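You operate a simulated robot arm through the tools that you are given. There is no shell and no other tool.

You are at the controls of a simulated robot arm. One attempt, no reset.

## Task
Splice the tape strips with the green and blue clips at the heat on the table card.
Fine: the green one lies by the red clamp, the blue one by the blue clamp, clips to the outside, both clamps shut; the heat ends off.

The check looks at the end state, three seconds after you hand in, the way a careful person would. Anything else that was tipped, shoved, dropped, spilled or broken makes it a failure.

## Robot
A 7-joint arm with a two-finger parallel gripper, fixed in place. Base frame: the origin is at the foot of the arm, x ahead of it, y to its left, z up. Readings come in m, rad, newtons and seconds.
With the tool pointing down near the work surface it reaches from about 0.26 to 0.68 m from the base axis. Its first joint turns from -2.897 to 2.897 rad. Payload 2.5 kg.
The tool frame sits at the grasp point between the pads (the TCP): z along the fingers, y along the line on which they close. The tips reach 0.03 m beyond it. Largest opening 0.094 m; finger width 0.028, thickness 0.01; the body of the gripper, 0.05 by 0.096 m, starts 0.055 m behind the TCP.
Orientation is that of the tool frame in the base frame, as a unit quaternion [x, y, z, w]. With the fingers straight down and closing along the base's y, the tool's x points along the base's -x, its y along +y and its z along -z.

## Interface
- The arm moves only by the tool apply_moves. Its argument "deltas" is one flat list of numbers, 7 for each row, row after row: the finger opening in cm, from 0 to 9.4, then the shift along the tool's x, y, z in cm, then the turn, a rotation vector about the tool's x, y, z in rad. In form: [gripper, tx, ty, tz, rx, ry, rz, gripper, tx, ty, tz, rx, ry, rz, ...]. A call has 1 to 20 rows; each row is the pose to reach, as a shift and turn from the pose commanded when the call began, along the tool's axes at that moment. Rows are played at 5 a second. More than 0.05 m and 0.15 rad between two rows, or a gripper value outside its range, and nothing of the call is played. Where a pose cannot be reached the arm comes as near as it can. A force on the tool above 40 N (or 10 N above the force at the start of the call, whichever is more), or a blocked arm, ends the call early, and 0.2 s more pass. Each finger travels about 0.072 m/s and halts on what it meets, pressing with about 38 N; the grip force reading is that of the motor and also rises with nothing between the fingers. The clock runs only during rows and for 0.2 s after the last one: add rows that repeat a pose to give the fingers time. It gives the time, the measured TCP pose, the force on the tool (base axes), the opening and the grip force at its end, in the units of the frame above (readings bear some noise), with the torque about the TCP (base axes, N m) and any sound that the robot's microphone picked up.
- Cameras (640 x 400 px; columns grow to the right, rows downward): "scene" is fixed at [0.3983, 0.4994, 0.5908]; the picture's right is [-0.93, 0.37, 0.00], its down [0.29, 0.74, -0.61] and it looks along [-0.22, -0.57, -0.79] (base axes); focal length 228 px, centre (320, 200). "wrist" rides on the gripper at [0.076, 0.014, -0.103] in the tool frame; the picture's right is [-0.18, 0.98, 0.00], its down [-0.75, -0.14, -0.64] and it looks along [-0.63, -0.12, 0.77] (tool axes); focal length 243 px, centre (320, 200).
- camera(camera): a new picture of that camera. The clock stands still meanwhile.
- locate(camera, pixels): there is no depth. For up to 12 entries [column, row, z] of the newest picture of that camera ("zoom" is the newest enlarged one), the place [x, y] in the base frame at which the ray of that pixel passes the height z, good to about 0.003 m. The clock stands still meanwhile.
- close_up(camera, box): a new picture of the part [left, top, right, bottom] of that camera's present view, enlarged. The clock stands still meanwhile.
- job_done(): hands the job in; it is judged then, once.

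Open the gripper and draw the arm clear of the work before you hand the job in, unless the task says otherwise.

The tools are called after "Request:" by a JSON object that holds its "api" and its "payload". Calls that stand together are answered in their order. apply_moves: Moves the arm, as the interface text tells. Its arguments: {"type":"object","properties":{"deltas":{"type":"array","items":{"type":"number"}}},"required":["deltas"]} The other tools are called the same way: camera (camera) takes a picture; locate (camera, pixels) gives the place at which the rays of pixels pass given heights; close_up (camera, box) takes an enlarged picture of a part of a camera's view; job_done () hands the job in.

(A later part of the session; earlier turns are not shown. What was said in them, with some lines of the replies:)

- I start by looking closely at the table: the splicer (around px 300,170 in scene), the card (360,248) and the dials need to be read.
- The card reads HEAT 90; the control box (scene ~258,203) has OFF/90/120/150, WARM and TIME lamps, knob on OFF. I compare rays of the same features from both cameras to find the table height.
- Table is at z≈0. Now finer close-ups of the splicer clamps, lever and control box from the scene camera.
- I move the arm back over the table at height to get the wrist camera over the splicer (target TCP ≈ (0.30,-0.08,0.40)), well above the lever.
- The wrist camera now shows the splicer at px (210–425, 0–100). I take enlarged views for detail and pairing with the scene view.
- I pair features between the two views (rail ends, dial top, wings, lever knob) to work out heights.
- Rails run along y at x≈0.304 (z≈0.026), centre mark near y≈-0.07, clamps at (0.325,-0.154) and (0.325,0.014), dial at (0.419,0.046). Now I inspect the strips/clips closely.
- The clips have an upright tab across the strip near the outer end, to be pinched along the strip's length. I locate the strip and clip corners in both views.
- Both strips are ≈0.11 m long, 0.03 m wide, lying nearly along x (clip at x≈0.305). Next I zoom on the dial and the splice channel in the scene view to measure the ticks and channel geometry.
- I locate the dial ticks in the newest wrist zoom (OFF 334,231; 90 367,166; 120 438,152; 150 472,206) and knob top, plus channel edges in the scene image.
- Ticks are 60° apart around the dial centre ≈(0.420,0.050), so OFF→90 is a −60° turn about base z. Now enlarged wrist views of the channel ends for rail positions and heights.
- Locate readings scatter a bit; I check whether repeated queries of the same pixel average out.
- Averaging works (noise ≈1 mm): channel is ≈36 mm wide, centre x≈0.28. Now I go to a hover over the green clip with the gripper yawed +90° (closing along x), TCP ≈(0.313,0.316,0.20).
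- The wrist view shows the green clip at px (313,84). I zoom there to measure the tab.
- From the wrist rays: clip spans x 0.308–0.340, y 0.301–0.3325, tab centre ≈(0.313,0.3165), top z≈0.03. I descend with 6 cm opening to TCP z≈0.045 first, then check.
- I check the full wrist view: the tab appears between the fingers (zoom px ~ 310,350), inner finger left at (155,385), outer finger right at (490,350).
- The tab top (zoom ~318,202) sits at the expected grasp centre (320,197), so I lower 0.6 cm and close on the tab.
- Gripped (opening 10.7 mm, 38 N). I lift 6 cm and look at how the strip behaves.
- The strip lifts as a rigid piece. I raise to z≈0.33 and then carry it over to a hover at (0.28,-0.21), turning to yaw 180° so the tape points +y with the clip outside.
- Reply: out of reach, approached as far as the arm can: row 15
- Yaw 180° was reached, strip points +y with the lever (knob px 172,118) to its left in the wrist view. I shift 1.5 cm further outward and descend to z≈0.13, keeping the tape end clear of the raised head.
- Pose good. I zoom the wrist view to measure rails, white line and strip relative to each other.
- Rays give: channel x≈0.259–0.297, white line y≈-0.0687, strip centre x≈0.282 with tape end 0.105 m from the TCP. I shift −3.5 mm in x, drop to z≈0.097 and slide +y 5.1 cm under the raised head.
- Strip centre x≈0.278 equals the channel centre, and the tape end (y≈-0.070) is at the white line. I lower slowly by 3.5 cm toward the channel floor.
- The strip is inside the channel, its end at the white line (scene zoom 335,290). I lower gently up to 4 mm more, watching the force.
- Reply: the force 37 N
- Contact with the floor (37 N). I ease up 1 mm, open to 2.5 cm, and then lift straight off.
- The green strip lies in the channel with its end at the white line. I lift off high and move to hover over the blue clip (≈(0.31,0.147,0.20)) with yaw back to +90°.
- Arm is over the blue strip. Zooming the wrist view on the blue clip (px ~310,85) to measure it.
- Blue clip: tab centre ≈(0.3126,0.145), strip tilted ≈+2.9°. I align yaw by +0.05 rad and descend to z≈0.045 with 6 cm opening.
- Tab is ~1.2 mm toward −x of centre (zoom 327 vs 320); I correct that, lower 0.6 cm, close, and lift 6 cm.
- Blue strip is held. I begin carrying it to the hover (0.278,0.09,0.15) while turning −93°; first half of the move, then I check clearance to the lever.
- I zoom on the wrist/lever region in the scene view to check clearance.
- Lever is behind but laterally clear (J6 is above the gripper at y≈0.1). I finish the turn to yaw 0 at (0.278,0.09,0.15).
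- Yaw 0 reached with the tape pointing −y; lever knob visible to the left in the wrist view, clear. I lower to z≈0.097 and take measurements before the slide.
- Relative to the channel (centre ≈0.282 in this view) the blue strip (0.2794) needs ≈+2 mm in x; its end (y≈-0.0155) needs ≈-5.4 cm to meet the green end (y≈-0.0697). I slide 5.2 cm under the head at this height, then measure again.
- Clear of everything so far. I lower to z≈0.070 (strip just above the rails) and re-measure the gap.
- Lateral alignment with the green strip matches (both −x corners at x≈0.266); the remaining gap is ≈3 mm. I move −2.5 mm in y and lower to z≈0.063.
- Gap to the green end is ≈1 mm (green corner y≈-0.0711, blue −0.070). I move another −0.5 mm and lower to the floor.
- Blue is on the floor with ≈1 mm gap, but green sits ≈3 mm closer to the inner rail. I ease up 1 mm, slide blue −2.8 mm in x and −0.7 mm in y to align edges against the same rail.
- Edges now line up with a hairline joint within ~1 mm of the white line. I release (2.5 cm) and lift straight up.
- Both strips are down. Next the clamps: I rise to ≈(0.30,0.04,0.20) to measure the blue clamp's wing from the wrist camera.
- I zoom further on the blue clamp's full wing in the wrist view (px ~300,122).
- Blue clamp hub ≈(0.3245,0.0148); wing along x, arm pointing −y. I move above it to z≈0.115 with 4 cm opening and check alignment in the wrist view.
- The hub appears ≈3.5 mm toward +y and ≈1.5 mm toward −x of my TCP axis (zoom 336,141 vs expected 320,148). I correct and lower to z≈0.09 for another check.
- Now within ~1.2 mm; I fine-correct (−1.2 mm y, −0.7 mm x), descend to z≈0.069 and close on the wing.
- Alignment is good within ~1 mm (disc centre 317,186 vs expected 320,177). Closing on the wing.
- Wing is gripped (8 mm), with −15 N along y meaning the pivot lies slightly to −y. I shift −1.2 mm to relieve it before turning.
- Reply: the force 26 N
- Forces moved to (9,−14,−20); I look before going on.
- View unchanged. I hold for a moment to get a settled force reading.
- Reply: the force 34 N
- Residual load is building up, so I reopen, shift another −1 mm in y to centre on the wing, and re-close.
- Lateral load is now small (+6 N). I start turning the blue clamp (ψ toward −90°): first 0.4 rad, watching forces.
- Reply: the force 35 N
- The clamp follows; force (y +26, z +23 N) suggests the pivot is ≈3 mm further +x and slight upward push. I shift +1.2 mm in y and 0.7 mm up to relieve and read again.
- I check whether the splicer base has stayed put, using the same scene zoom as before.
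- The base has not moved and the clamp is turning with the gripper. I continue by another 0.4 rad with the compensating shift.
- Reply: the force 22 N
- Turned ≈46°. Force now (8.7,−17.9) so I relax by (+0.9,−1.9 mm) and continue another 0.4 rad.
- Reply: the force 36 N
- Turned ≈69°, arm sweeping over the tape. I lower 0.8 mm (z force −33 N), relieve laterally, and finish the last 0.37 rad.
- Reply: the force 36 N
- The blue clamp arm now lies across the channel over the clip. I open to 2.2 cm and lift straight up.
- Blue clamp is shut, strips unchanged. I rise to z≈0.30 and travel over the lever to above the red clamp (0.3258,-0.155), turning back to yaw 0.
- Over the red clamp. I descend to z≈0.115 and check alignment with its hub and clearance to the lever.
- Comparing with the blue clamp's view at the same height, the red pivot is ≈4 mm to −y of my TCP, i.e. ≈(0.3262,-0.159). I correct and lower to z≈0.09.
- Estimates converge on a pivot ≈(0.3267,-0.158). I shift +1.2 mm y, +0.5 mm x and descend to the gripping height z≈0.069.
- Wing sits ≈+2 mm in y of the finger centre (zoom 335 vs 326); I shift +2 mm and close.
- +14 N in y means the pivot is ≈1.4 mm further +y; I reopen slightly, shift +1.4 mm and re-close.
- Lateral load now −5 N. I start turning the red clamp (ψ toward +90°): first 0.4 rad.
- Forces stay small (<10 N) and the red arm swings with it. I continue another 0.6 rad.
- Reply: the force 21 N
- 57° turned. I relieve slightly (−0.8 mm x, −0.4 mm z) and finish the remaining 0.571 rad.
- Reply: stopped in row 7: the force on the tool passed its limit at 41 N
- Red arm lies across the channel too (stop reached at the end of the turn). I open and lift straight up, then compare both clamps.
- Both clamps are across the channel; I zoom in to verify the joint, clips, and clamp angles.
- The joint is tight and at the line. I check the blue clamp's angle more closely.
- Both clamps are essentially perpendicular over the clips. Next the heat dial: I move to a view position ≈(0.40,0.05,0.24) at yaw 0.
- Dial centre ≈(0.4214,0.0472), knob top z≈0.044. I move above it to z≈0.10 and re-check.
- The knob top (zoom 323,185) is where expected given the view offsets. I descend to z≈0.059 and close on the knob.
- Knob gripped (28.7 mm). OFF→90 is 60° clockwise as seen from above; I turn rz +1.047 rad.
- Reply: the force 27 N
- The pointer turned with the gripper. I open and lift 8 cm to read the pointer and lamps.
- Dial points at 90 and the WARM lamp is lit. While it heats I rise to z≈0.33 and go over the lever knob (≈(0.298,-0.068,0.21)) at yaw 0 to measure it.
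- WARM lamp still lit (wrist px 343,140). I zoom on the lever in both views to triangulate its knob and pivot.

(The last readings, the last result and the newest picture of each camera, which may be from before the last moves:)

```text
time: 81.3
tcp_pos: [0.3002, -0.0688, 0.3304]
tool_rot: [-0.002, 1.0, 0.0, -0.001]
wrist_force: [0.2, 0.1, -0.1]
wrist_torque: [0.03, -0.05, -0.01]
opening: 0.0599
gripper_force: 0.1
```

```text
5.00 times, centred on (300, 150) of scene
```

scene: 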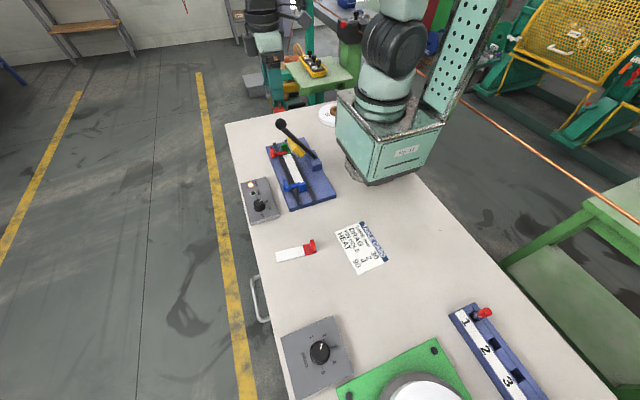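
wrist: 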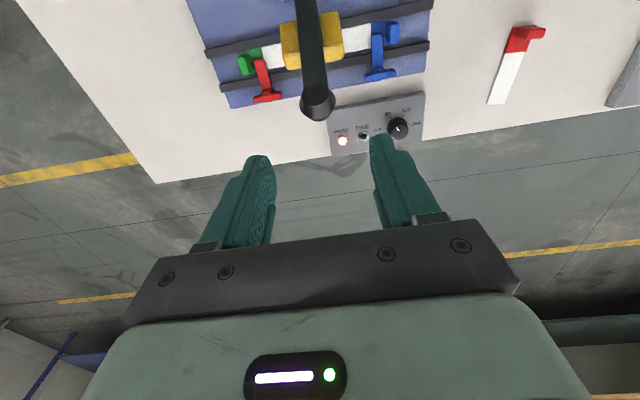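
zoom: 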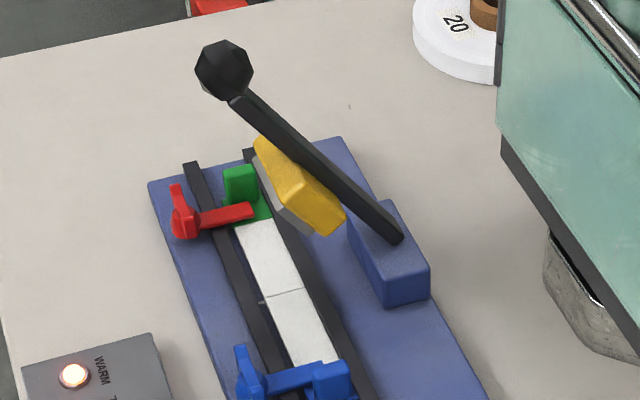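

Knob centre ≈(0.296,-0.07,0.208), pivot ≈(0.197,-0.07,0.05), lever ≈58° up. I descend with 6 cm opening to z≈0.235, straddling the knob, and check.

Request:
{"api": "apply_moves", "payload": {"deltas": [6, 0.2, -0.1, 3.5, 0, 0, 0, 6, 0.42, -0.2, 7, 0, 0, 0, 6, 0.42, -0.2, 9.5, 0, 0, 0, 6, 0.42, -0.2, 9.5, 0, 0, 0]}}

Request:
{"api": "camera", "payload": {"camera": "wrist"}}

Request:
{"api": "close_up", "payload": {"camera": "scene", "box": [245, 80, 345, 200]}}

```text
time: 82.3
tcp_pos: [0.2955, -0.0689, 0.2368]
tool_rot: [-0.002, 1.0, 0.0, -0.001]
wrist_force: [0.1, 0.8, -0.5]
wrist_torque: [0.0, -0.01, 0.02]
opening: 0.0601
gripper_force: 0.0
```

```text
taken
```

wrist: 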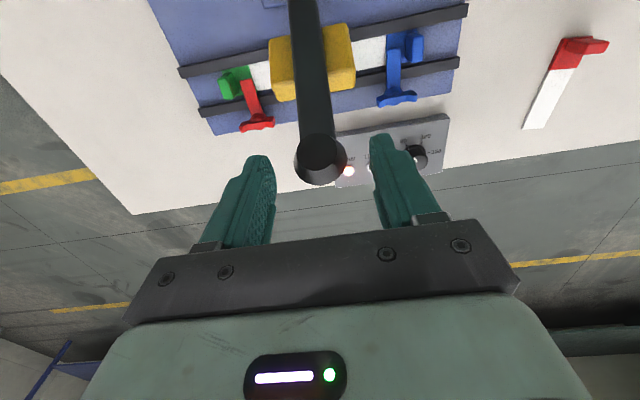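

```text
3.33 times, centred on (295, 140) of scene
```

zoom: 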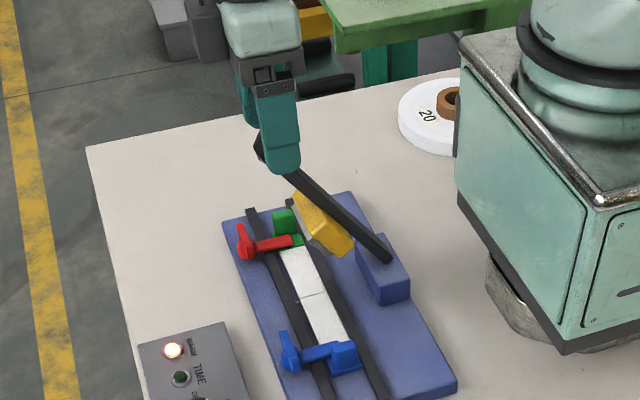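

Knob is centred between the fingers (wrist px 320,158). I descend to z≈0.207 and close on it.

Request:
{"api": "apply_moves", "payload": {"deltas": [6, 0, 0, 1.4, 0, 0, 0, 6, 0, 0, 2.8, 0, 0, 0, 4, 0, 0, 2.8, 0, 0, 0, 2, 0, 0, 2.8, 0, 0, 0, 0, 0, 0, 2.8, 0, 0, 0, 0, 0, 0, 2.8, 0, 0, 0]}}

Request:
{"api": "camera", "payload": {"camera": "wrist"}}

Request:
{"api": "close_up", "payload": {"camera": "scene", "box": [245, 80, 345, 200]}}

```text
time: 83.8
tcp_pos: [0.2958, -0.0693, 0.2082]
tool_rot: [-0.001, 1.0, 0.0, -0.002]
wrist_force: [-0.7, 3.6, -5.9]
wrist_torque: [0.03, -0.33, -0.02]
opening: 0.0332
gripper_force: 45.1
```

```text
taken
```

wrist: 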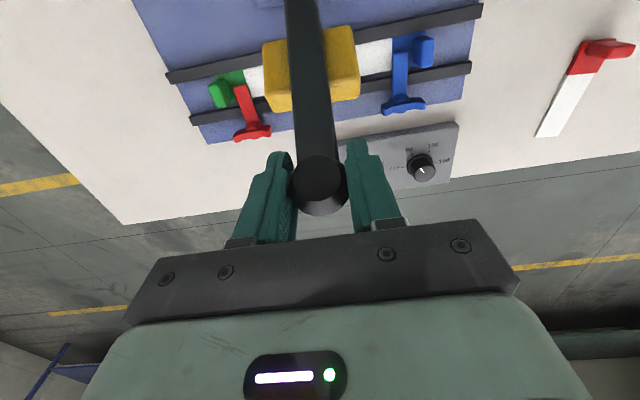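

```text
3.33 times, centred on (295, 140) of scene
```

zoom: 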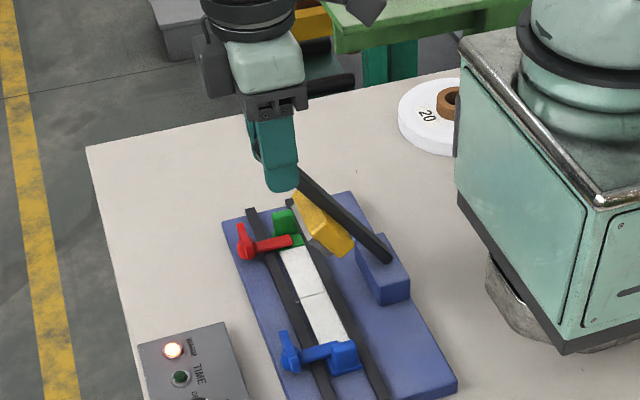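

Knob gripped (33 mm), low forces. Before pressing I wait and watch whether the WARM lamp changes state.

Request:
{"api": "apply_moves", "payload": {"deltas": [0, 0, 0, 0, 0, 0, 0, 0, 0, 0, 0, 0, 0, 0, 0, 0, 0, 0, 0, 0, 0, 0, 0, 0, 0, 0, 0, 0, 0, 0, 0, 0, 0, 0, 0, 0, 0, 0, 0, 0, 0, 0, 0, 0, 0, 0, 0, 0, 0, 0, 0, 0, 0, 0, 0, 0, 0, 0, 0, 0, 0, 0, 0, 0, 0, 0, 0, 0, 0, 0, 0, 0, 0, 0, 0, 0, 0, 0, 0, 0, 0, 0, 0, 0, 0, 0, 0, 0, 0, 0, 0, 0, 0, 0, 0, 0, 0, 0, 0, 0, 0, 0, 0, 0, 0, 0, 0, 0, 0, 0, 0, 0, 0, 0, 0, 0, 0, 0, 0, 0, 0, 0, 0, 0, 0, 0, 0, 0, 0, 0, 0, 0, 0, 0, 0, 0, 0, 0, 0, 0]}}

Request:
{"api": "close_up", "payload": {"camera": "scene", "box": [240, 175, 280, 215]}}

```text
time: 88.0
tcp_pos: [0.2959, -0.0705, 0.2085]
tool_rot: [-0.001, 1.0, 0.0, -0.003]
wrist_force: [-3.4, 10.0, -7.1]
wrist_torque: [0.05, 0.08, -0.02]
opening: 0.0333
gripper_force: 44.8
```

```text
10.00 times, centred on (260, 195) of scene
```

zoom: 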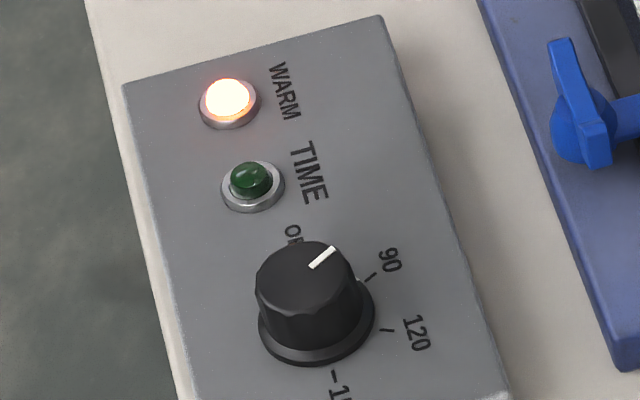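

WARM still lit, TIME dark. I keep waiting and watching.

Request:
{"api": "apply_moves", "payload": {"deltas": [0, 0, 0, 0, 0, 0, 0, 0, 0, 0, 0, 0, 0, 0, 0, 0, 0, 0, 0, 0, 0, 0, 0, 0, 0, 0, 0, 0, 0, 0, 0, 0, 0, 0, 0, 0, 0, 0, 0, 0, 0, 0, 0, 0, 0, 0, 0, 0, 0, 0, 0, 0, 0, 0, 0, 0, 0, 0, 0, 0, 0, 0, 0, 0, 0, 0, 0, 0, 0, 0, 0, 0, 0, 0, 0, 0, 0, 0, 0, 0, 0, 0, 0, 0, 0, 0, 0, 0, 0, 0, 0, 0, 0, 0, 0, 0, 0, 0, 0, 0, 0, 0, 0, 0, 0, 0, 0, 0, 0, 0, 0, 0, 0, 0, 0, 0, 0, 0, 0, 0, 0, 0, 0, 0, 0, 0, 0, 0, 0, 0, 0, 0, 0, 0, 0, 0, 0, 0, 0, 0]}}

Request:
{"api": "close_up", "payload": {"camera": "scene", "box": [240, 175, 280, 215]}}

```text
time: 92.2
tcp_pos: [0.2958, -0.07, 0.2085]
tool_rot: [-0.001, 1.0, 0.0, -0.002]
wrist_force: [-3.5, 12.4, -6.0]
wrist_torque: [0.02, 0.06, 0.0]
opening: 0.0331
gripper_force: 45.3
```

```text
10.00 times, centred on (260, 195) of scene
```

zoom: 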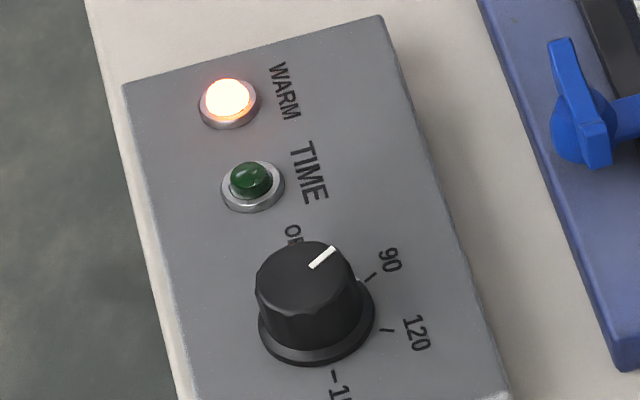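

No change yet; I wait further.

Request:
{"api": "apply_moves", "payload": {"deltas": [0, 0, 0, 0, 0, 0, 0, 0, 0, 0, 0, 0, 0, 0, 0, 0, 0, 0, 0, 0, 0, 0, 0, 0, 0, 0, 0, 0, 0, 0, 0, 0, 0, 0, 0, 0, 0, 0, 0, 0, 0, 0, 0, 0, 0, 0, 0, 0, 0, 0, 0, 0, 0, 0, 0, 0, 0, 0, 0, 0, 0, 0, 0, 0, 0, 0, 0, 0, 0, 0, 0, 0, 0, 0, 0, 0, 0, 0, 0, 0, 0, 0, 0, 0, 0, 0, 0, 0, 0, 0, 0, 0, 0, 0, 0, 0, 0, 0, 0, 0, 0, 0, 0, 0, 0, 0, 0, 0, 0, 0, 0, 0, 0, 0, 0, 0, 0, 0, 0, 0, 0, 0, 0, 0, 0, 0, 0, 0, 0, 0, 0, 0, 0, 0, 0, 0, 0, 0, 0, 0]}}

Request:
{"api": "close_up", "payload": {"camera": "scene", "box": [240, 175, 280, 215]}}

```text
time: 96.3
tcp_pos: [0.2951, -0.0704, 0.2089]
tool_rot: [-0.001, 1.0, 0.0, -0.001]
wrist_force: [-3.3, 13.8, -4.8]
wrist_torque: [0.03, -0.01, -0.02]
opening: 0.033
gripper_force: 45.0
```

```text
10.00 times, centred on (260, 195) of scene
```

zoom: 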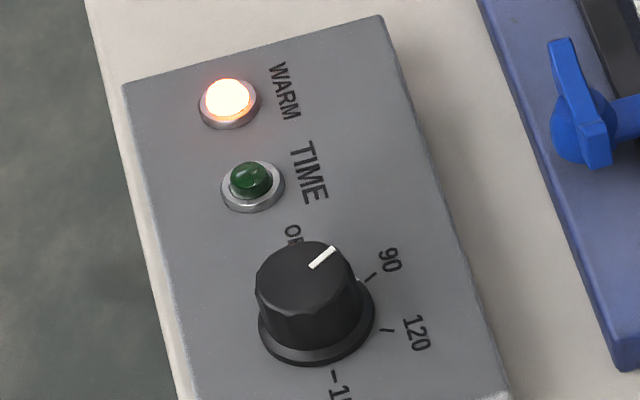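

Still lit with no sound; I allow a bit more warm-up time before pressing.

Request:
{"api": "apply_moves", "payload": {"deltas": [0, 0, 0, 0, 0, 0, 0, 0, 0, 0, 0, 0, 0, 0, 0, 0, 0, 0, 0, 0, 0, 0, 0, 0, 0, 0, 0, 0, 0, 0, 0, 0, 0, 0, 0, 0, 0, 0, 0, 0, 0, 0, 0, 0, 0, 0, 0, 0, 0, 0, 0, 0, 0, 0, 0, 0, 0, 0, 0, 0, 0, 0, 0, 0, 0, 0, 0, 0, 0, 0, 0, 0, 0, 0, 0, 0, 0, 0, 0, 0, 0, 0, 0, 0, 0, 0, 0, 0, 0, 0, 0, 0, 0, 0, 0, 0, 0, 0, 0, 0, 0, 0, 0, 0, 0, 0, 0, 0, 0, 0, 0, 0, 0, 0, 0, 0, 0, 0, 0, 0, 0, 0, 0, 0, 0, 0, 0, 0, 0, 0, 0, 0, 0, 0, 0, 0, 0, 0, 0, 0]}}

Request:
{"api": "apply_moves", "payload": {"deltas": [0, 0, 0, 0, 0, 0, 0, 0, 0, 0, 0, 0, 0, 0, 0, 0, 0, 0, 0, 0, 0, 0, 0, 0, 0, 0, 0, 0, 0, 0, 0, 0, 0, 0, 0, 0, 0, 0, 0, 0, 0, 0, 0, 0, 0, 0, 0, 0, 0, 0, 0, 0, 0, 0, 0, 0, 0, 0, 0, 0, 0, 0, 0, 0, 0, 0, 0, 0, 0, 0, 0, 0, 0, 0, 0, 0, 0, 0, 0, 0, 0, 0, 0, 0, 0, 0, 0, 0, 0, 0, 0, 0, 0, 0, 0, 0, 0, 0, 0, 0, 0, 0, 0, 0, 0, 0, 0, 0, 0, 0, 0, 0, 0, 0, 0, 0, 0, 0, 0, 0, 0, 0, 0, 0, 0, 0, 0, 0, 0, 0, 0, 0, 0, 0, 0, 0, 0, 0, 0, 0]}}

Request:
{"api": "close_up", "payload": {"camera": "scene", "box": [240, 175, 280, 215]}}

```text
time: 100.5
tcp_pos: [0.2954, -0.0708, 0.2079]
tool_rot: [-0.001, 1.0, 0.001, -0.001]
wrist_force: [-2.2, 13.9, -3.3]
wrist_torque: [0.01, -0.01, -0.01]
opening: 0.0332
gripper_force: 44.8
```

```text
time: 104.8
tcp_pos: [0.2958, -0.0693, 0.208]
tool_rot: [-0.001, 1.0, 0.0, -0.001]
wrist_force: [-0.1, 14.0, -2.2]
wrist_torque: [0.04, -0.01, 0.01]
opening: 0.0333
gripper_force: 45.1
```

```text
10.00 times, centred on (260, 195) of scene
```

zoom: 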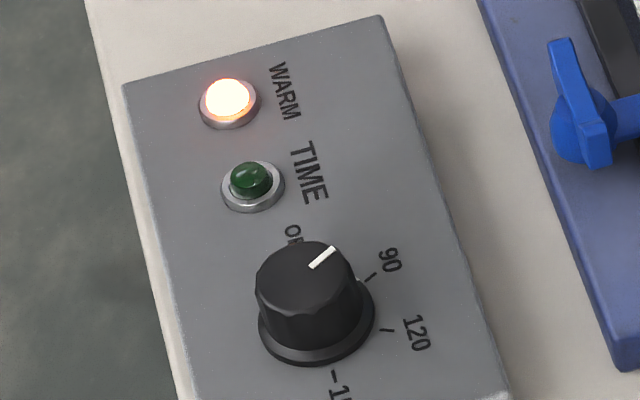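

Lamp steady for ~28 s, so I start pulling the lever down along its arc: first 0.2 rad, watching forces.

Request:
{"api": "apply_moves", "payload": {"deltas": [0, -0.79, 0.05, 0.52, 0, 0, 0, 0, -1.53, 0.1, 1.08, 0, 0, 0, 0, -2.25, 0.1, 1.67, 0, 0, 0, 0, -2.94, 0.1, 2.29, 0, 0, 0, 0, -2.94, 0.1, 2.29, 0, 0, 0]}}

Request:
{"api": "close_up", "payload": {"camera": "scene", "box": [245, 80, 345, 200]}}

```text
time: 106.0
tcp_pos: [0.3239, -0.0698, 0.1851]
tool_rot: [-0.001, 1.0, 0.0, -0.003]
wrist_force: [-7.7, -1.9, 0.7]
wrist_torque: [0.04, 0.89, 0.02]
opening: 0.033
gripper_force: 45.1
```

```text
3.33 times, centred on (295, 140) of scene
```

zoom: 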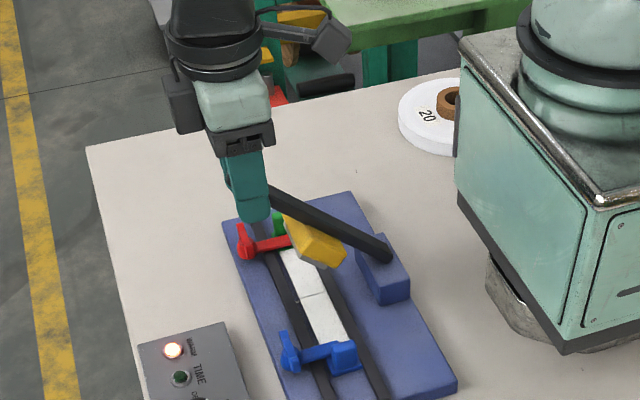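

Lever follows with small forces. Next 0.3 rad of the arc.

Request:
{"api": "apply_moves", "payload": {"deltas": [0, -0.62, 0, 0.66, 0, 0, 0, 0, -1.23, 0, 1.35, 0, 0, 0, 0, -1.81, 0, 2.07, 0, 0, 0, 0, -2.37, 0, 2.82, 0, 0, 0, 0, -2.87, 0, 3.6, 0, 0, 0, 0, -3.33, 0, 4.4, 0, 0, 0, 0, -3.33, 0, 4.4, 0, 0, 0]}}

Request:
{"api": "close_up", "payload": {"camera": "scene", "box": [240, 110, 340, 210]}}

```text
time: 107.5
tcp_pos: [0.3567, -0.0697, 0.1415]
tool_rot: [0.0, 1.0, -0.001, -0.002]
wrist_force: [-20.7, -24.8, -5.8]
wrist_torque: [0.06, 0.47, 0.27]
opening: 0.0337
gripper_force: 45.2
```

```text
4.00 times, centred on (290, 160) of scene
```

zoom: 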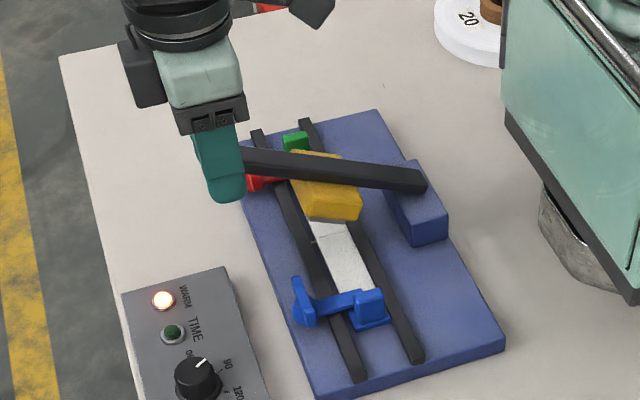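

Forces (−21,−25) show the arc is slightly tighter; I relax by (−2,−1.5 mm) and continue on a corrected arc (pivot ≈(0.203,0.059), r≈0.174).

Request:
{"api": "apply_moves", "payload": {"deltas": [0, 0.2, -0.15, 0, 0, 0, 0, 0, -0.19, -0.15, 0.78, 0, 0, 0, 0, -0.54, -0.15, 1.58, 0, 0, 0, 0, -0.85, -0.15, 2.39, 0, 0, 0, 0, -1.11, -0.15, 3.22, 0, 0, 0, 0, -1.11, -0.15, 3.22, 0, 0, 0]}}

Request:
{"api": "close_up", "payload": {"camera": "scene", "box": [240, 110, 340, 210]}}

Request:
{"api": "camera", "payload": {"camera": "wrist"}}

```text
time: 109.0
tcp_pos: [0.3695, -0.0707, 0.1084]
tool_rot: [-0.001, 1.0, 0.0, -0.001]
wrist_force: [-4.5, -6.9, 4.3]
wrist_torque: [0.04, 0.57, -0.01]
opening: 0.0336
gripper_force: 44.8
```

```text
4.00 times, centred on (290, 160) of scene
```

zoom: 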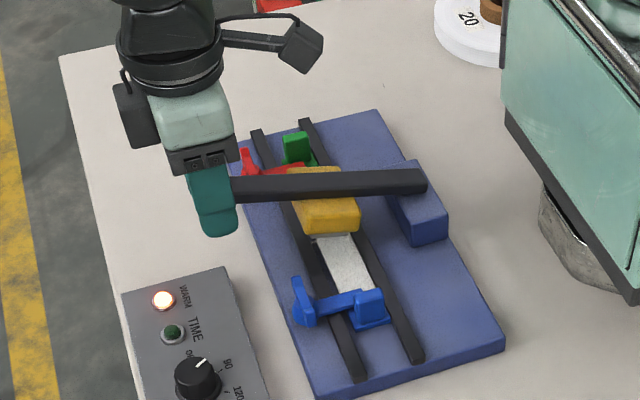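

```text
taken
```

wrist: 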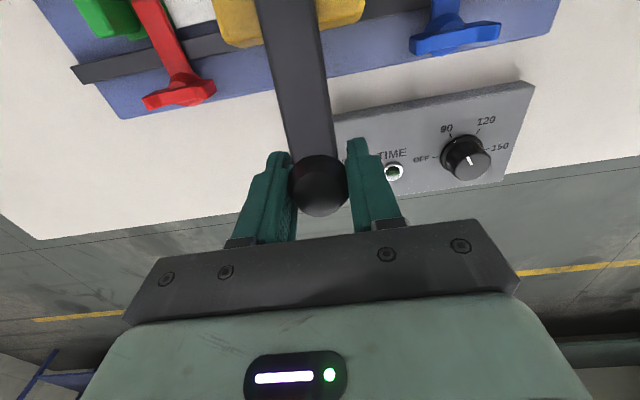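

Forces small, head nearly level above the joint. I continue in small steps to find contact.

Request:
{"api": "apply_moves", "payload": {"deltas": [0, -0.12, 0, 0.42, 0, 0, 0, 0, -0.23, 0, 0.84, 0, 0, 0, 0, -0.32, 0, 1.26, 0, 0, 0, 0, -0.41, 0, 1.69, 0, 0, 0, 0, -0.41, 0, 1.69, 0, 0, 0]}}

Request:
{"api": "close_up", "payload": {"camera": "scene", "box": [240, 130, 340, 210]}}

```text
time: 110.2
tcp_pos: [0.3724, -0.0708, 0.0916]
tool_rot: [-0.002, 1.0, 0.0, -0.003]
wrist_force: [-5.1, 6.9, 5.9]
wrist_torque: [0.02, 0.8, 0.06]
opening: 0.0335
gripper_force: 45.1
```

```text
5.00 times, centred on (290, 170) of scene
```

zoom: 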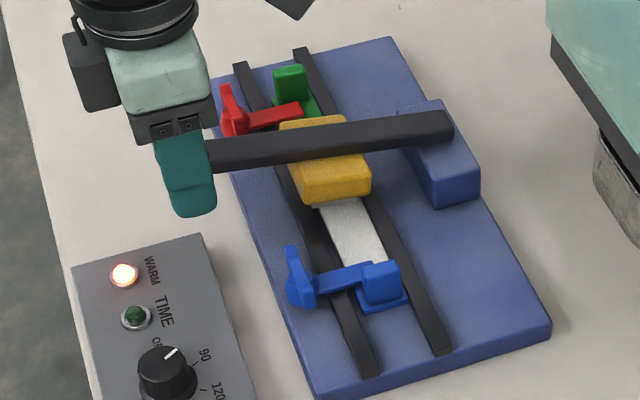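

Still free. I continue lowering in small steps.

Request:
{"api": "apply_moves", "payload": {"deltas": [0, -0.08, 0, 0.43, 0, 0, 0, 0, -0.14, 0, 0.86, 0, 0, 0, 0, -0.19, 0, 1.29, 0, 0, 0, 0, -0.24, 0, 1.72, 0, 0, 0, 0, -0.24, 0, 1.72, 0, 0, 0]}}

Request:
{"api": "close_up", "payload": {"camera": "scene", "box": [240, 130, 340, 210]}}

```text
time: 111.3
tcp_pos: [0.3757, -0.0704, 0.0756]
tool_rot: [-0.001, 1.0, 0.0, -0.001]
wrist_force: [-3.5, 15.0, 6.2]
wrist_torque: [0.0, 0.76, -0.11]
opening: 0.0332
gripper_force: 44.7
```

```text
5.00 times, centred on (290, 170) of scene
```

zoom: 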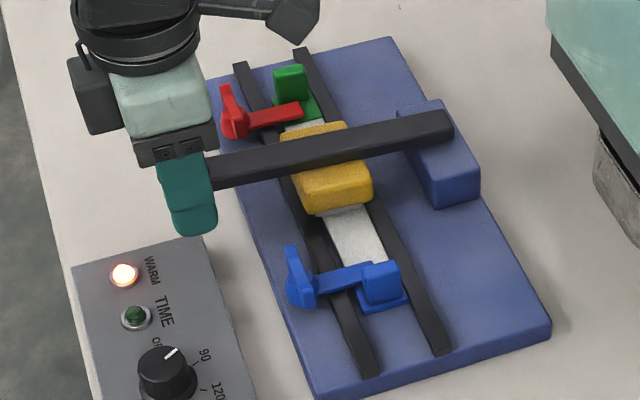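

No contact yet. Continue down ~1.2 cm in finer steps with a 1 mm y relief.

Request:
{"api": "apply_moves", "payload": {"deltas": [0, -0.03, 0.1, 0.3, 0, 0, 0, 0, -0.05, 0.1, 0.6, 0, 0, 0, 0, -0.06, 0.1, 0.9, 0, 0, 0, 0, -0.07, 0.1, 1.2, 0, 0, 0, 0, -0.07, 0.1, 1.2, 0, 0, 0]}}

Request:
{"api": "close_up", "payload": {"camera": "scene", "box": [240, 130, 340, 210]}}

```text
time: 112.5
tcp_pos: [0.3755, -0.0692, 0.0638]
tool_rot: [-0.001, 1.0, 0.0, -0.002]
wrist_force: [-4.3, 0.4, 14.2]
wrist_torque: [-0.01, -0.58, -0.05]
opening: 0.0329
gripper_force: 44.6
stopped in row 5: the force on the tool passed its limit at 41 N (the readings are from after the stop); the commanded pose is now the measured one
```

```text
5.00 times, centred on (290, 170) of scene
```

zoom: 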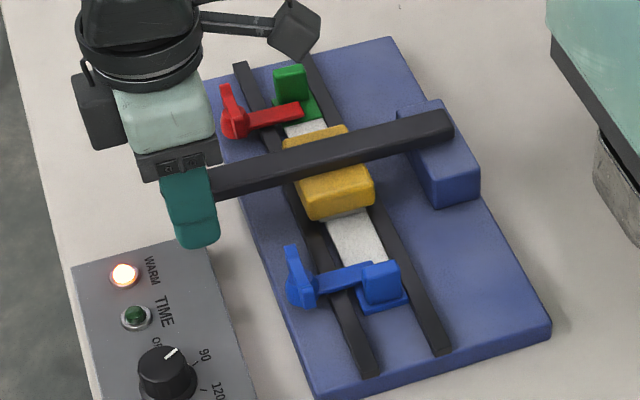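

Contact: head is down on the joint (41 N stop at z≈0.064). I hold it down with slight pressure and watch the TIME lamp in short intervals.

Request:
{"api": "apply_moves", "payload": {"deltas": [0, 0, 0, 0.04, 0, 0, 0, 0, 0, 0, 0.04, 0, 0, 0, 0, 0, 0, 0.04, 0, 0, 0]}}

Request:
{"api": "close_up", "payload": {"camera": "scene", "box": [240, 160, 300, 210]}}

```text
time: 113.3
tcp_pos: [0.3743, -0.0716, 0.0643]
tool_rot: [-0.001, 1.0, 0.0, -0.002]
wrist_force: [-5.4, -1.8, 18.7]
wrist_torque: [-0.03, 0.14, 0.09]
opening: 0.0332
gripper_force: 45.4
```

```text
8.00 times, centred on (270, 185) of scene
```

zoom: 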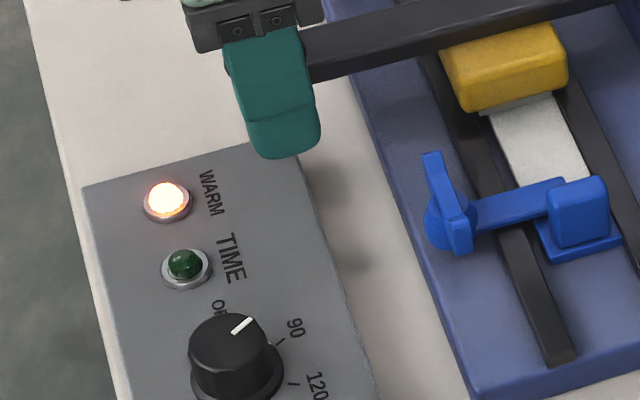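

Pressing with ~19 N, TIME lamp still dark. I hold about 1 s more and re-check.

Request:
{"api": "apply_moves", "payload": {"deltas": [0, 0, 0, 0, 0, 0, 0, 0, 0, 0, 0, 0, 0, 0, 0, 0, 0, 0, 0, 0, 0, 0, 0, 0, 0, 0, 0, 0, 0, 0, 0, 0, 0, 0, 0]}}

Request:
{"api": "close_up", "payload": {"camera": "scene", "box": [240, 160, 300, 210]}}

```text
time: 114.5
tcp_pos: [0.3775, -0.0696, 0.0626]
tool_rot: [-0.001, 1.0, 0.0, -0.002]
wrist_force: [-7.3, -3.1, 20.4]
wrist_torque: [0.01, 0.11, -0.01]
opening: 0.0333
gripper_force: 45.1
```

```text
8.00 times, centred on (270, 185) of scene
```

zoom: 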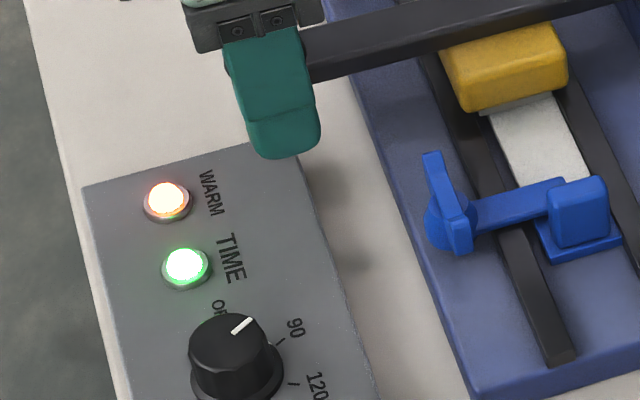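

TIME lamp has come on (zoom 185,267) after ~2 s of pressing, so I raise the lever now along the reverse arc.

Request:
{"api": "apply_moves", "payload": {"deltas": [0, -0.11, 0, -1.3, 0, 0, 0, 0, 0.15, 0, -3.03, 0, 0, 0, 0, 0.58, 0, -4.72, 0, 0, 0, 0, 1.18, 0, -6.36, 0, 0, 0, 0, 1.94, 0, -7.93, 0, 0, 0]}}

Request:
{"api": "close_up", "payload": {"camera": "scene", "box": [240, 110, 340, 210]}}

```text
time: 115.7
tcp_pos: [0.3561, -0.07, 0.1413]
tool_rot: [-0.002, 1.0, 0.0, -0.002]
wrist_force: [-13.1, 2.3, -11.9]
wrist_torque: [0.01, -1.25, 0.01]
opening: 0.0336
gripper_force: 44.7
```

```text
4.00 times, centred on (290, 160) of scene
```

zoom: 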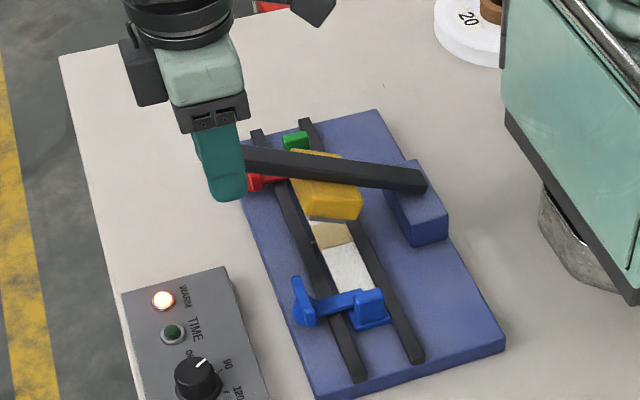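

The joint now shows a heat-fused patch; TIME went off on lifting. I continue raising the lever to its original position.

Request:
{"api": "apply_moves", "payload": {"deltas": [0, 0.95, 0, -1.48, 0, 0, 0, 0, 2.0, 0, -2.87, 0, 0, 0, 0, 3.18, 0, -4.15, 0, 0, 0, 0, 4.48, 0, -5.3, 0, 0, 0, 0, 5.74, 0, -6.22, 0, 0, 0, 0, 5.74, 0, -6.22, 0, 0, 0]}}

Request:
{"api": "close_up", "payload": {"camera": "scene", "box": [245, 90, 345, 210]}}

Request:
{"api": "close_up", "payload": {"camera": "scene", "box": [280, 150, 310, 185]}}

```text
time: 117.1
tcp_pos: [0.3034, -0.0699, 0.2055]
tool_rot: [0.0, 1.0, -0.001, 0.002]
wrist_force: [12.2, -28.0, 9.6]
wrist_torque: [-0.19, -1.11, 0.02]
opening: 0.0332
gripper_force: 45.4
```

```text
3.33 times, centred on (295, 150) of scene
```

zoom: 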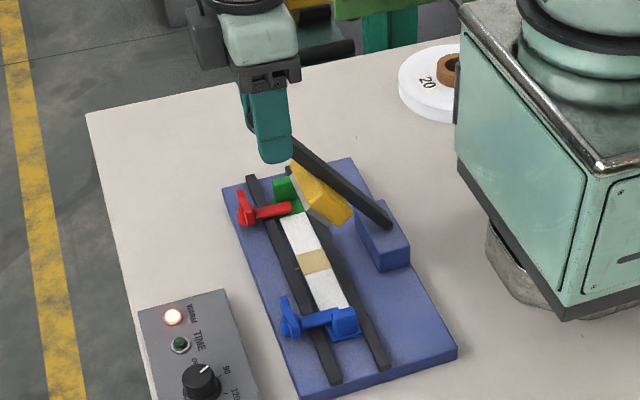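

```text
11.43 times, centred on (295, 168) of scene
```

zoom: 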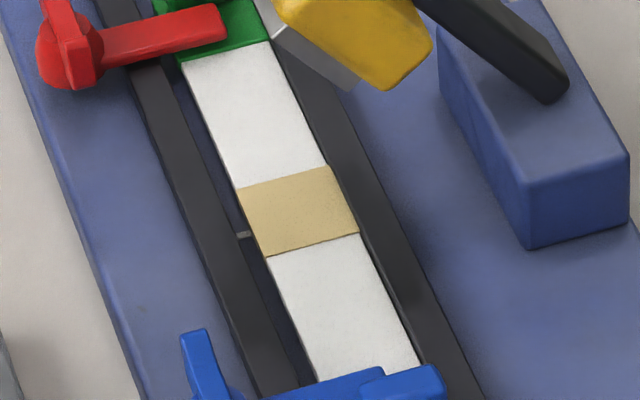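

A clean tan fused patch is centred on the joint. The lever is back near its up stop; I open the fingers and rise clear, then check that it stays up.

Request:
{"api": "apply_moves", "payload": {"deltas": [4, 0, -0.1, 0, 0, 0, 0, 6, 0, -0.1, 0, 0, 0, 0, 6, 0, -0.1, 0, 0, 0, 0, 6, 0, -0.1, -3, 0, 0, 0, 6, 0, -0.1, -7, 0, 0, 0, 6, 0, -0.1, -11, 0, 0, 0, 6, 0, -0.1, -11, 0, 0, 0]}}

Request:
{"api": "close_up", "payload": {"camera": "scene", "box": [265, 110, 335, 190]}}

Request:
{"api": "camera", "payload": {"camera": "wrist"}}

```text
time: 118.7
tcp_pos: [0.2998, -0.0691, 0.3135]
tool_rot: [-0.001, 1.0, -0.001, -0.002]
wrist_force: [0.6, 1.0, 0.9]
wrist_torque: [0.02, 0.01, -0.01]
opening: 0.0602
gripper_force: 0.0
```

```text
5.00 times, centred on (300, 150) of scene
```

zoom: 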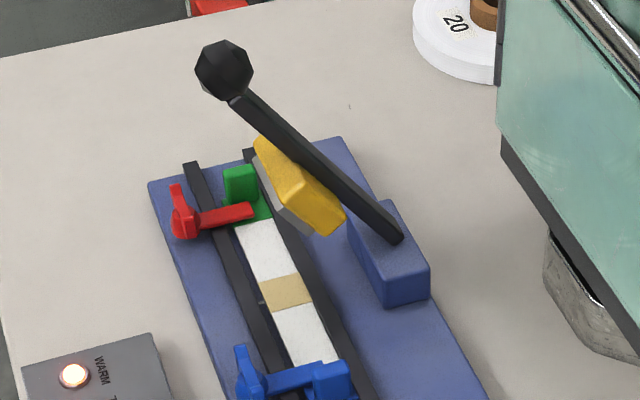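

```text
taken
```

wrist: 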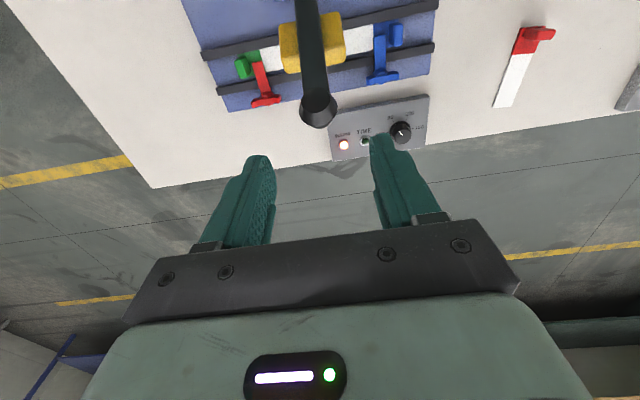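

The lever springs/stays at its original up position. Now I return to the dial to turn the heat off: move over it and down to z≈0.10.

Request:
{"api": "apply_moves", "payload": {"deltas": [5, -3.05, 2.94, 0, 0, 0, 0, 5, -6.1, 5.88, 0, 0, 0, 0, 5, -9.14, 8.83, 0, 0, 0, 0, 5, -12.19, 11.77, 0, 0, 0, 0, 5, -12.19, 11.77, 4.5, 0, 0, 0, 5, -12.19, 11.77, 9, 0, 0, 0, 5, -12.19, 11.77, 13.5, 0, 0, 0, 5, -12.19, 11.77, 18, 0, 0, 0, 5, -12.19, 11.77, 21.46, 0, 0, 0, 5, -12.19, 11.77, 21.46, 0, 0, 0]}}

Request:
{"api": "close_up", "payload": {"camera": "wrist", "box": [220, 80, 420, 205]}}

Request:
{"api": "close_up", "payload": {"camera": "scene", "box": [220, 150, 300, 230]}}

```text
time: 120.9
tcp_pos: [0.4234, 0.0464, 0.0979]
tool_rot: [-0.001, 1.0, 0.0, -0.002]
wrist_force: [0.5, -0.3, -0.2]
wrist_torque: [0.03, 0.02, -0.02]
opening: 0.0499
gripper_force: 0.1
```

```text
3.20 times, centred on (320, 142) of wrist
```

zoom: 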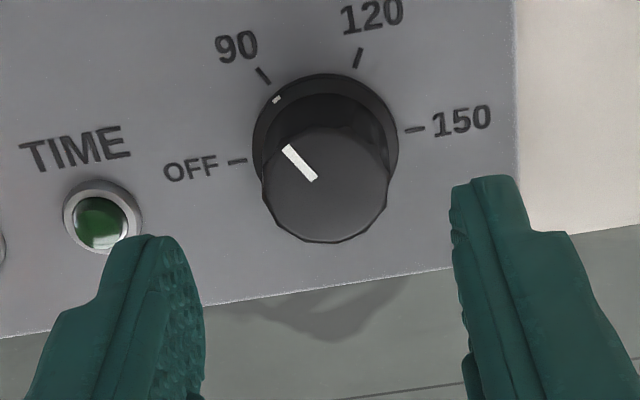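

```text
5.00 times, centred on (260, 190) of scene
```

zoom: 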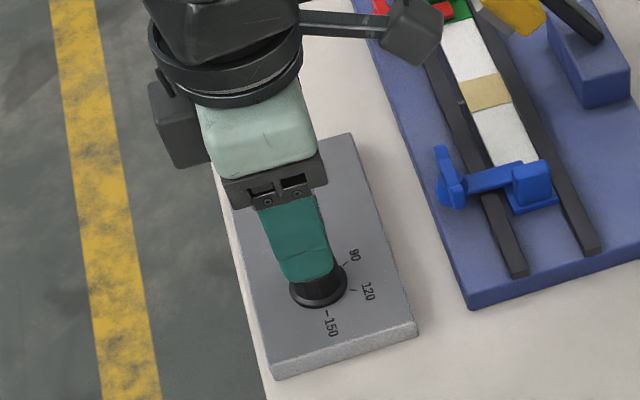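

Pointer at 90 in view, knob centred as before. I shift +1.2 mm in y, descend to z≈0.059, close, then turn −1.047 rad about tool z back to OFF.

Request:
{"api": "apply_moves", "payload": {"deltas": [5, 0, 0.12, 1.5, 0, 0, 0, 5, 0, 0.12, 3, 0, 0, 0, 5, 0, 0.12, 4.0, 0, 0, 0, 5, 0, 0.12, 4.0, 0, 0, 0, 3.5, 0, 0.12, 4.0, 0, 0, 0, 1.5, 0, 0.12, 4.0, 0, 0, 0, 0, 0, 0.12, 4.0, 0, 0, 0, 0, 0, 0.12, 4.0, 0, 0, 0]}}

Request:
{"api": "close_up", "payload": {"camera": "wrist", "box": [200, 80, 420, 225]}}

```text
time: 122.7
tcp_pos: [0.4212, 0.0486, 0.0586]
tool_rot: [-0.001, 1.0, 0.001, -0.002]
wrist_force: [1.8, -3.2, -3.9]
wrist_torque: [-0.07, -0.14, -0.03]
opening: 0.0286
gripper_force: 44.6
```

```text
2.76 times, centred on (310, 152) of wrist
```

zoom: 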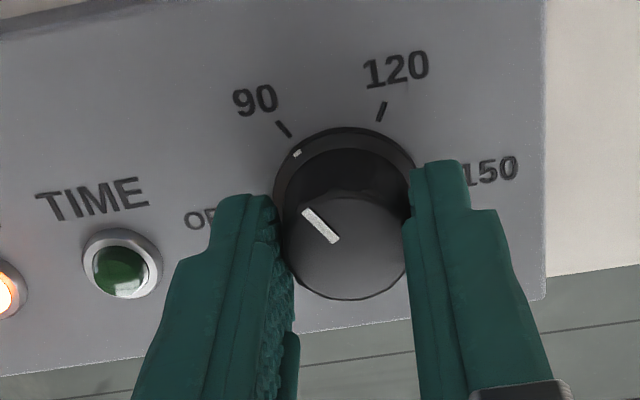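

Knob gripped with little side load. Turning back by 60° to OFF.

Request:
{"api": "apply_moves", "payload": {"deltas": [0, 0, 0, 0, 0, 0, -0.131, 0, 0, 0, 0, 0, 0, -0.262, 0, 0, 0, 0, 0, 0, -0.393, 0, 0, 0, 0, 0, 0, -0.524, 0, 0, 0, 0, 0, 0, -0.655, 0, 0, 0, 0, 0, 0, -0.785, 0, 0, 0, 0, 0, 0, -0.916, 0, 0, 0, 0, 0, 0, -1.047, 0, 0, 0, 0, 0, 0, -1.06, 0, 0, 0, 0, 0, 0, -1.06]}}

Request:
{"api": "close_up", "payload": {"camera": "wrist", "box": [200, 40, 440, 225]}}

Request:
{"api": "close_up", "payload": {"camera": "scene", "box": [230, 165, 290, 225]}}

```text
time: 124.9
tcp_pos: [0.4223, 0.0489, 0.0596]
tool_rot: [-0.506, 0.863, 0.0, -0.002]
wrist_force: [17.8, -10.7, -19.4]
wrist_torque: [-0.16, -0.61, -0.62]
opening: 0.0287
gripper_force: 44.9
```

```text
2.16 times, centred on (320, 132) of wrist
```

zoom: 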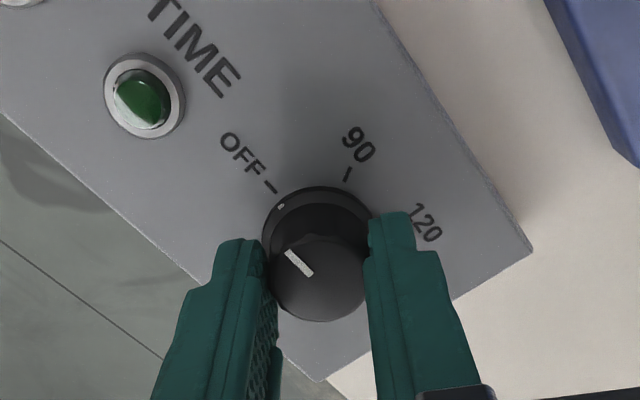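

```text
6.67 times, centred on (260, 195) of scene
```

zoom: 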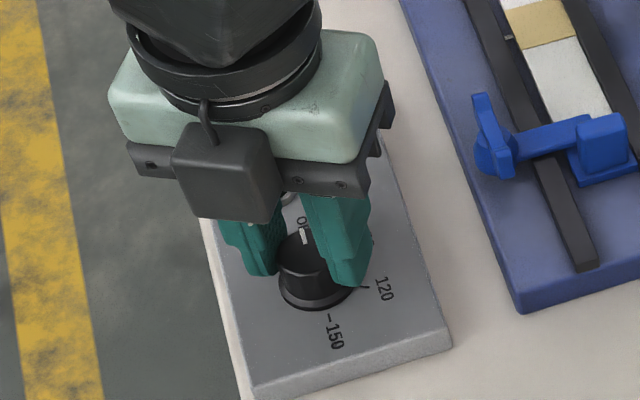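

The skirt dot is at the OFF mark and the end-stop is felt. I open, lift, and verify the lamps.

Request:
{"api": "apply_moves", "payload": {"deltas": [3.5, 0, 0, 0, 0, 0, 0, 5, 0, 0, 0, 0, 0, 0, 5, 0, 0, 0, 0, 0, 0, 5, 0, 0, -3, 0, 0, 0, 5, 0, 0, -7, 0, 0, 0, 5, 0, 0, -11, 0, 0, 0, 5, 0, 0, -15, 0, 0, 0, 5, 0, 0, -15, 0, 0, 0]}}

Request:
{"api": "close_up", "payload": {"camera": "wrist", "box": [200, 20, 420, 170]}}

Request:
{"api": "camera", "payload": {"camera": "scene"}}

Request:
{"api": "close_up", "payload": {"camera": "scene", "box": [230, 165, 290, 225]}}

```text
time: 126.7
tcp_pos: [0.4199, 0.0481, 0.2104]
tool_rot: [-0.508, 0.862, 0.0, -0.001]
wrist_force: [-0.2, 0.0, 0.3]
wrist_torque: [0.02, -0.01, 0.02]
opening: 0.0502
gripper_force: 0.1
```

```text
2.67 times, centred on (310, 95) of wrist
```

zoom: 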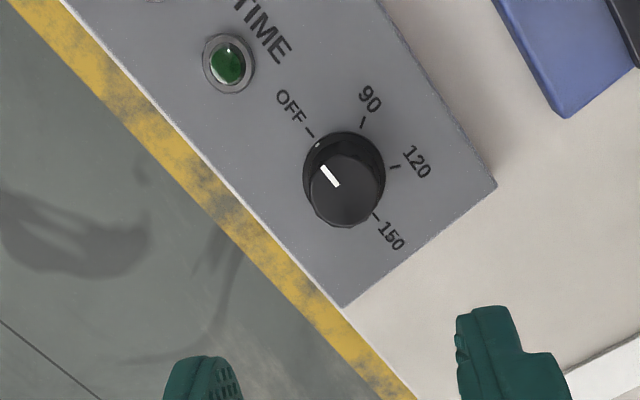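

```text
taken
```

scene: 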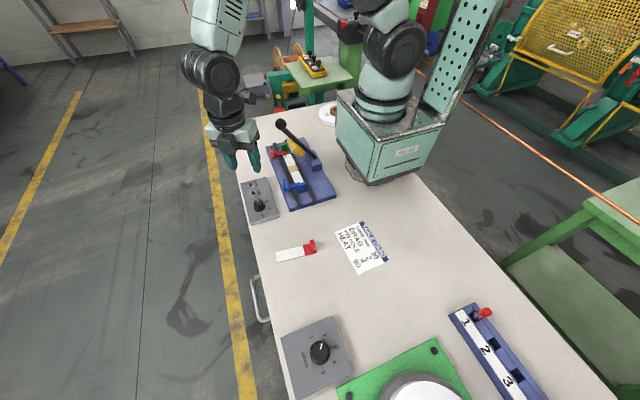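

```text
6.67 times, centred on (260, 195) of scene
```

zoom: 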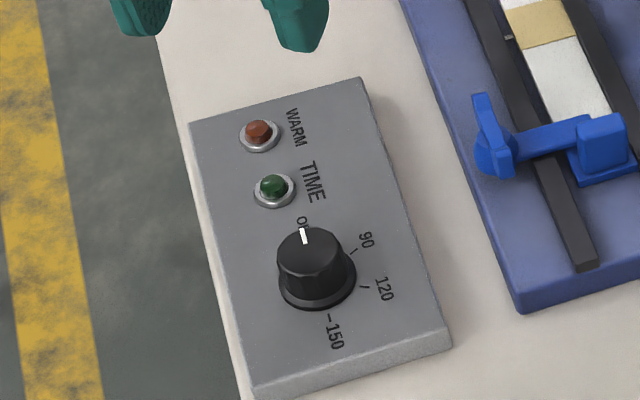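

Dial at OFF, both lamps dark. I draw the arm up and back toward its starting pose, clear of the work, then do a final inspection.

Request:
{"api": "apply_moves", "payload": {"deltas": [5, 0, 0, -4, 0, 0, 0, 6, 0, 0, -8, 0, 0, 0, 7, -1.5, 0.7, -11, 0, 0, 0.1325, 8, -3, 1.4, -14, 0, 0, 0.265, 9, -4.4, 2.05, -14, 0, 0, 0.3975, 9.4, -5.9, 2.75, -14, 0, 0, 0.53, 9.4, -7.4, 3.45, -14, 0, 0, 0.6625, 9.4, -8.9, 4.1, -14, 0, 0, 0.795, 9.4, -10.3, 4.8, -14, 0, 0, 0.9275, 9.4, -11.8, 5.5, -14, 0, 0, 1.06, 9.4, -11.8, 5.5, -14, 0, 0, 1.06]}}

Request:
{"api": "camera", "payload": {"camera": "scene"}}

Request:
{"api": "close_up", "payload": {"camera": "scene", "box": [265, 110, 345, 210]}}

Request:
{"api": "close_up", "payload": {"camera": "scene", "box": [278, 135, 318, 200]}}

```text
time: 129.1
tcp_pos: [0.432, 0.1771, 0.3483]
tool_rot: [0.0, 1.0, -0.001, -0.001]
wrist_force: [0.5, -0.7, -0.4]
wrist_torque: [0.01, 0.02, 0.02]
opening: 0.0941
gripper_force: 0.1
```

```text
taken
```

scene: 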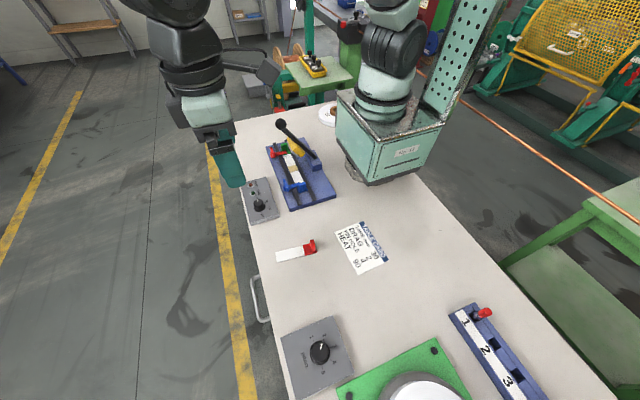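

```text
4.00 times, centred on (305, 160) of scene
```

zoom: 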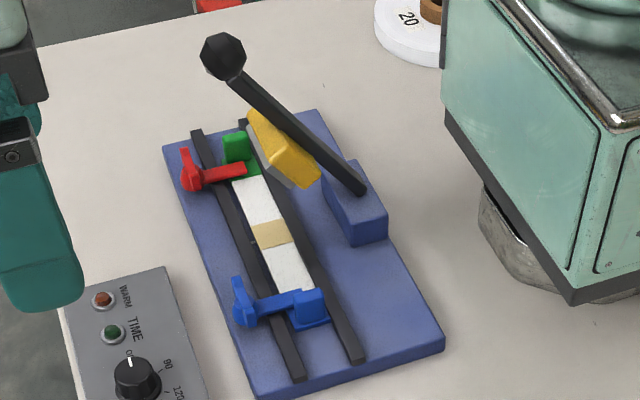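

```text
6.15 times, centred on (298, 168) of scene
```

zoom: 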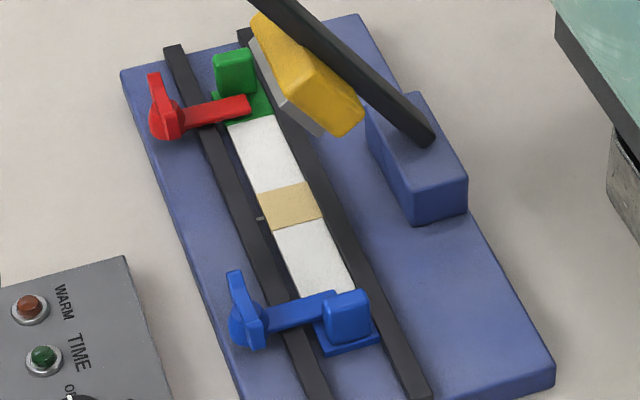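

Final check: green strip is by the red clamp and blue by the blue clamp, with both clips outside. The fused patch sits on the joint, both clamps are across the channel, and the dial is at OFF with both lamps dark. The lever is up, the red strip is untouched and the arm is clear with the gripper open. Handing in.

Request:
{"api": "job_done", "payload": {}}

```text
The job is handed in.
```

I spliced the green and blue strips at 90, the heat the table card gives, and handed the job in; I haven't seen a verdict yet.

- **Strips:** The green strip lies by the red clamp and the blue one by the blue clamp, with both clips to the outside. The ends meet within about a millimetre of the white line.
- **Clamps:** Both are turned shut across the channel, within a few degrees of square by eye.
- **Splice:** I pressed the heating head down for about 2 seconds and lifted it once the TIME lamp came on. The joint now shows an even tan patch.
- **Heat:** The dial is back at OFF and both lamps are dark.
- **Rest of the table:** The lever is up where it started, the red strip was not touched, and nothing else looks moved. The gripper is open and the arm is close to its starting position, clear of the work.

I had to guess what the two lamps mean. WARM was already on when I first looked after turning the dial and stayed on, so I waited about 28 seconds before pressing. I took TIME coming on to mean the press was long enough.
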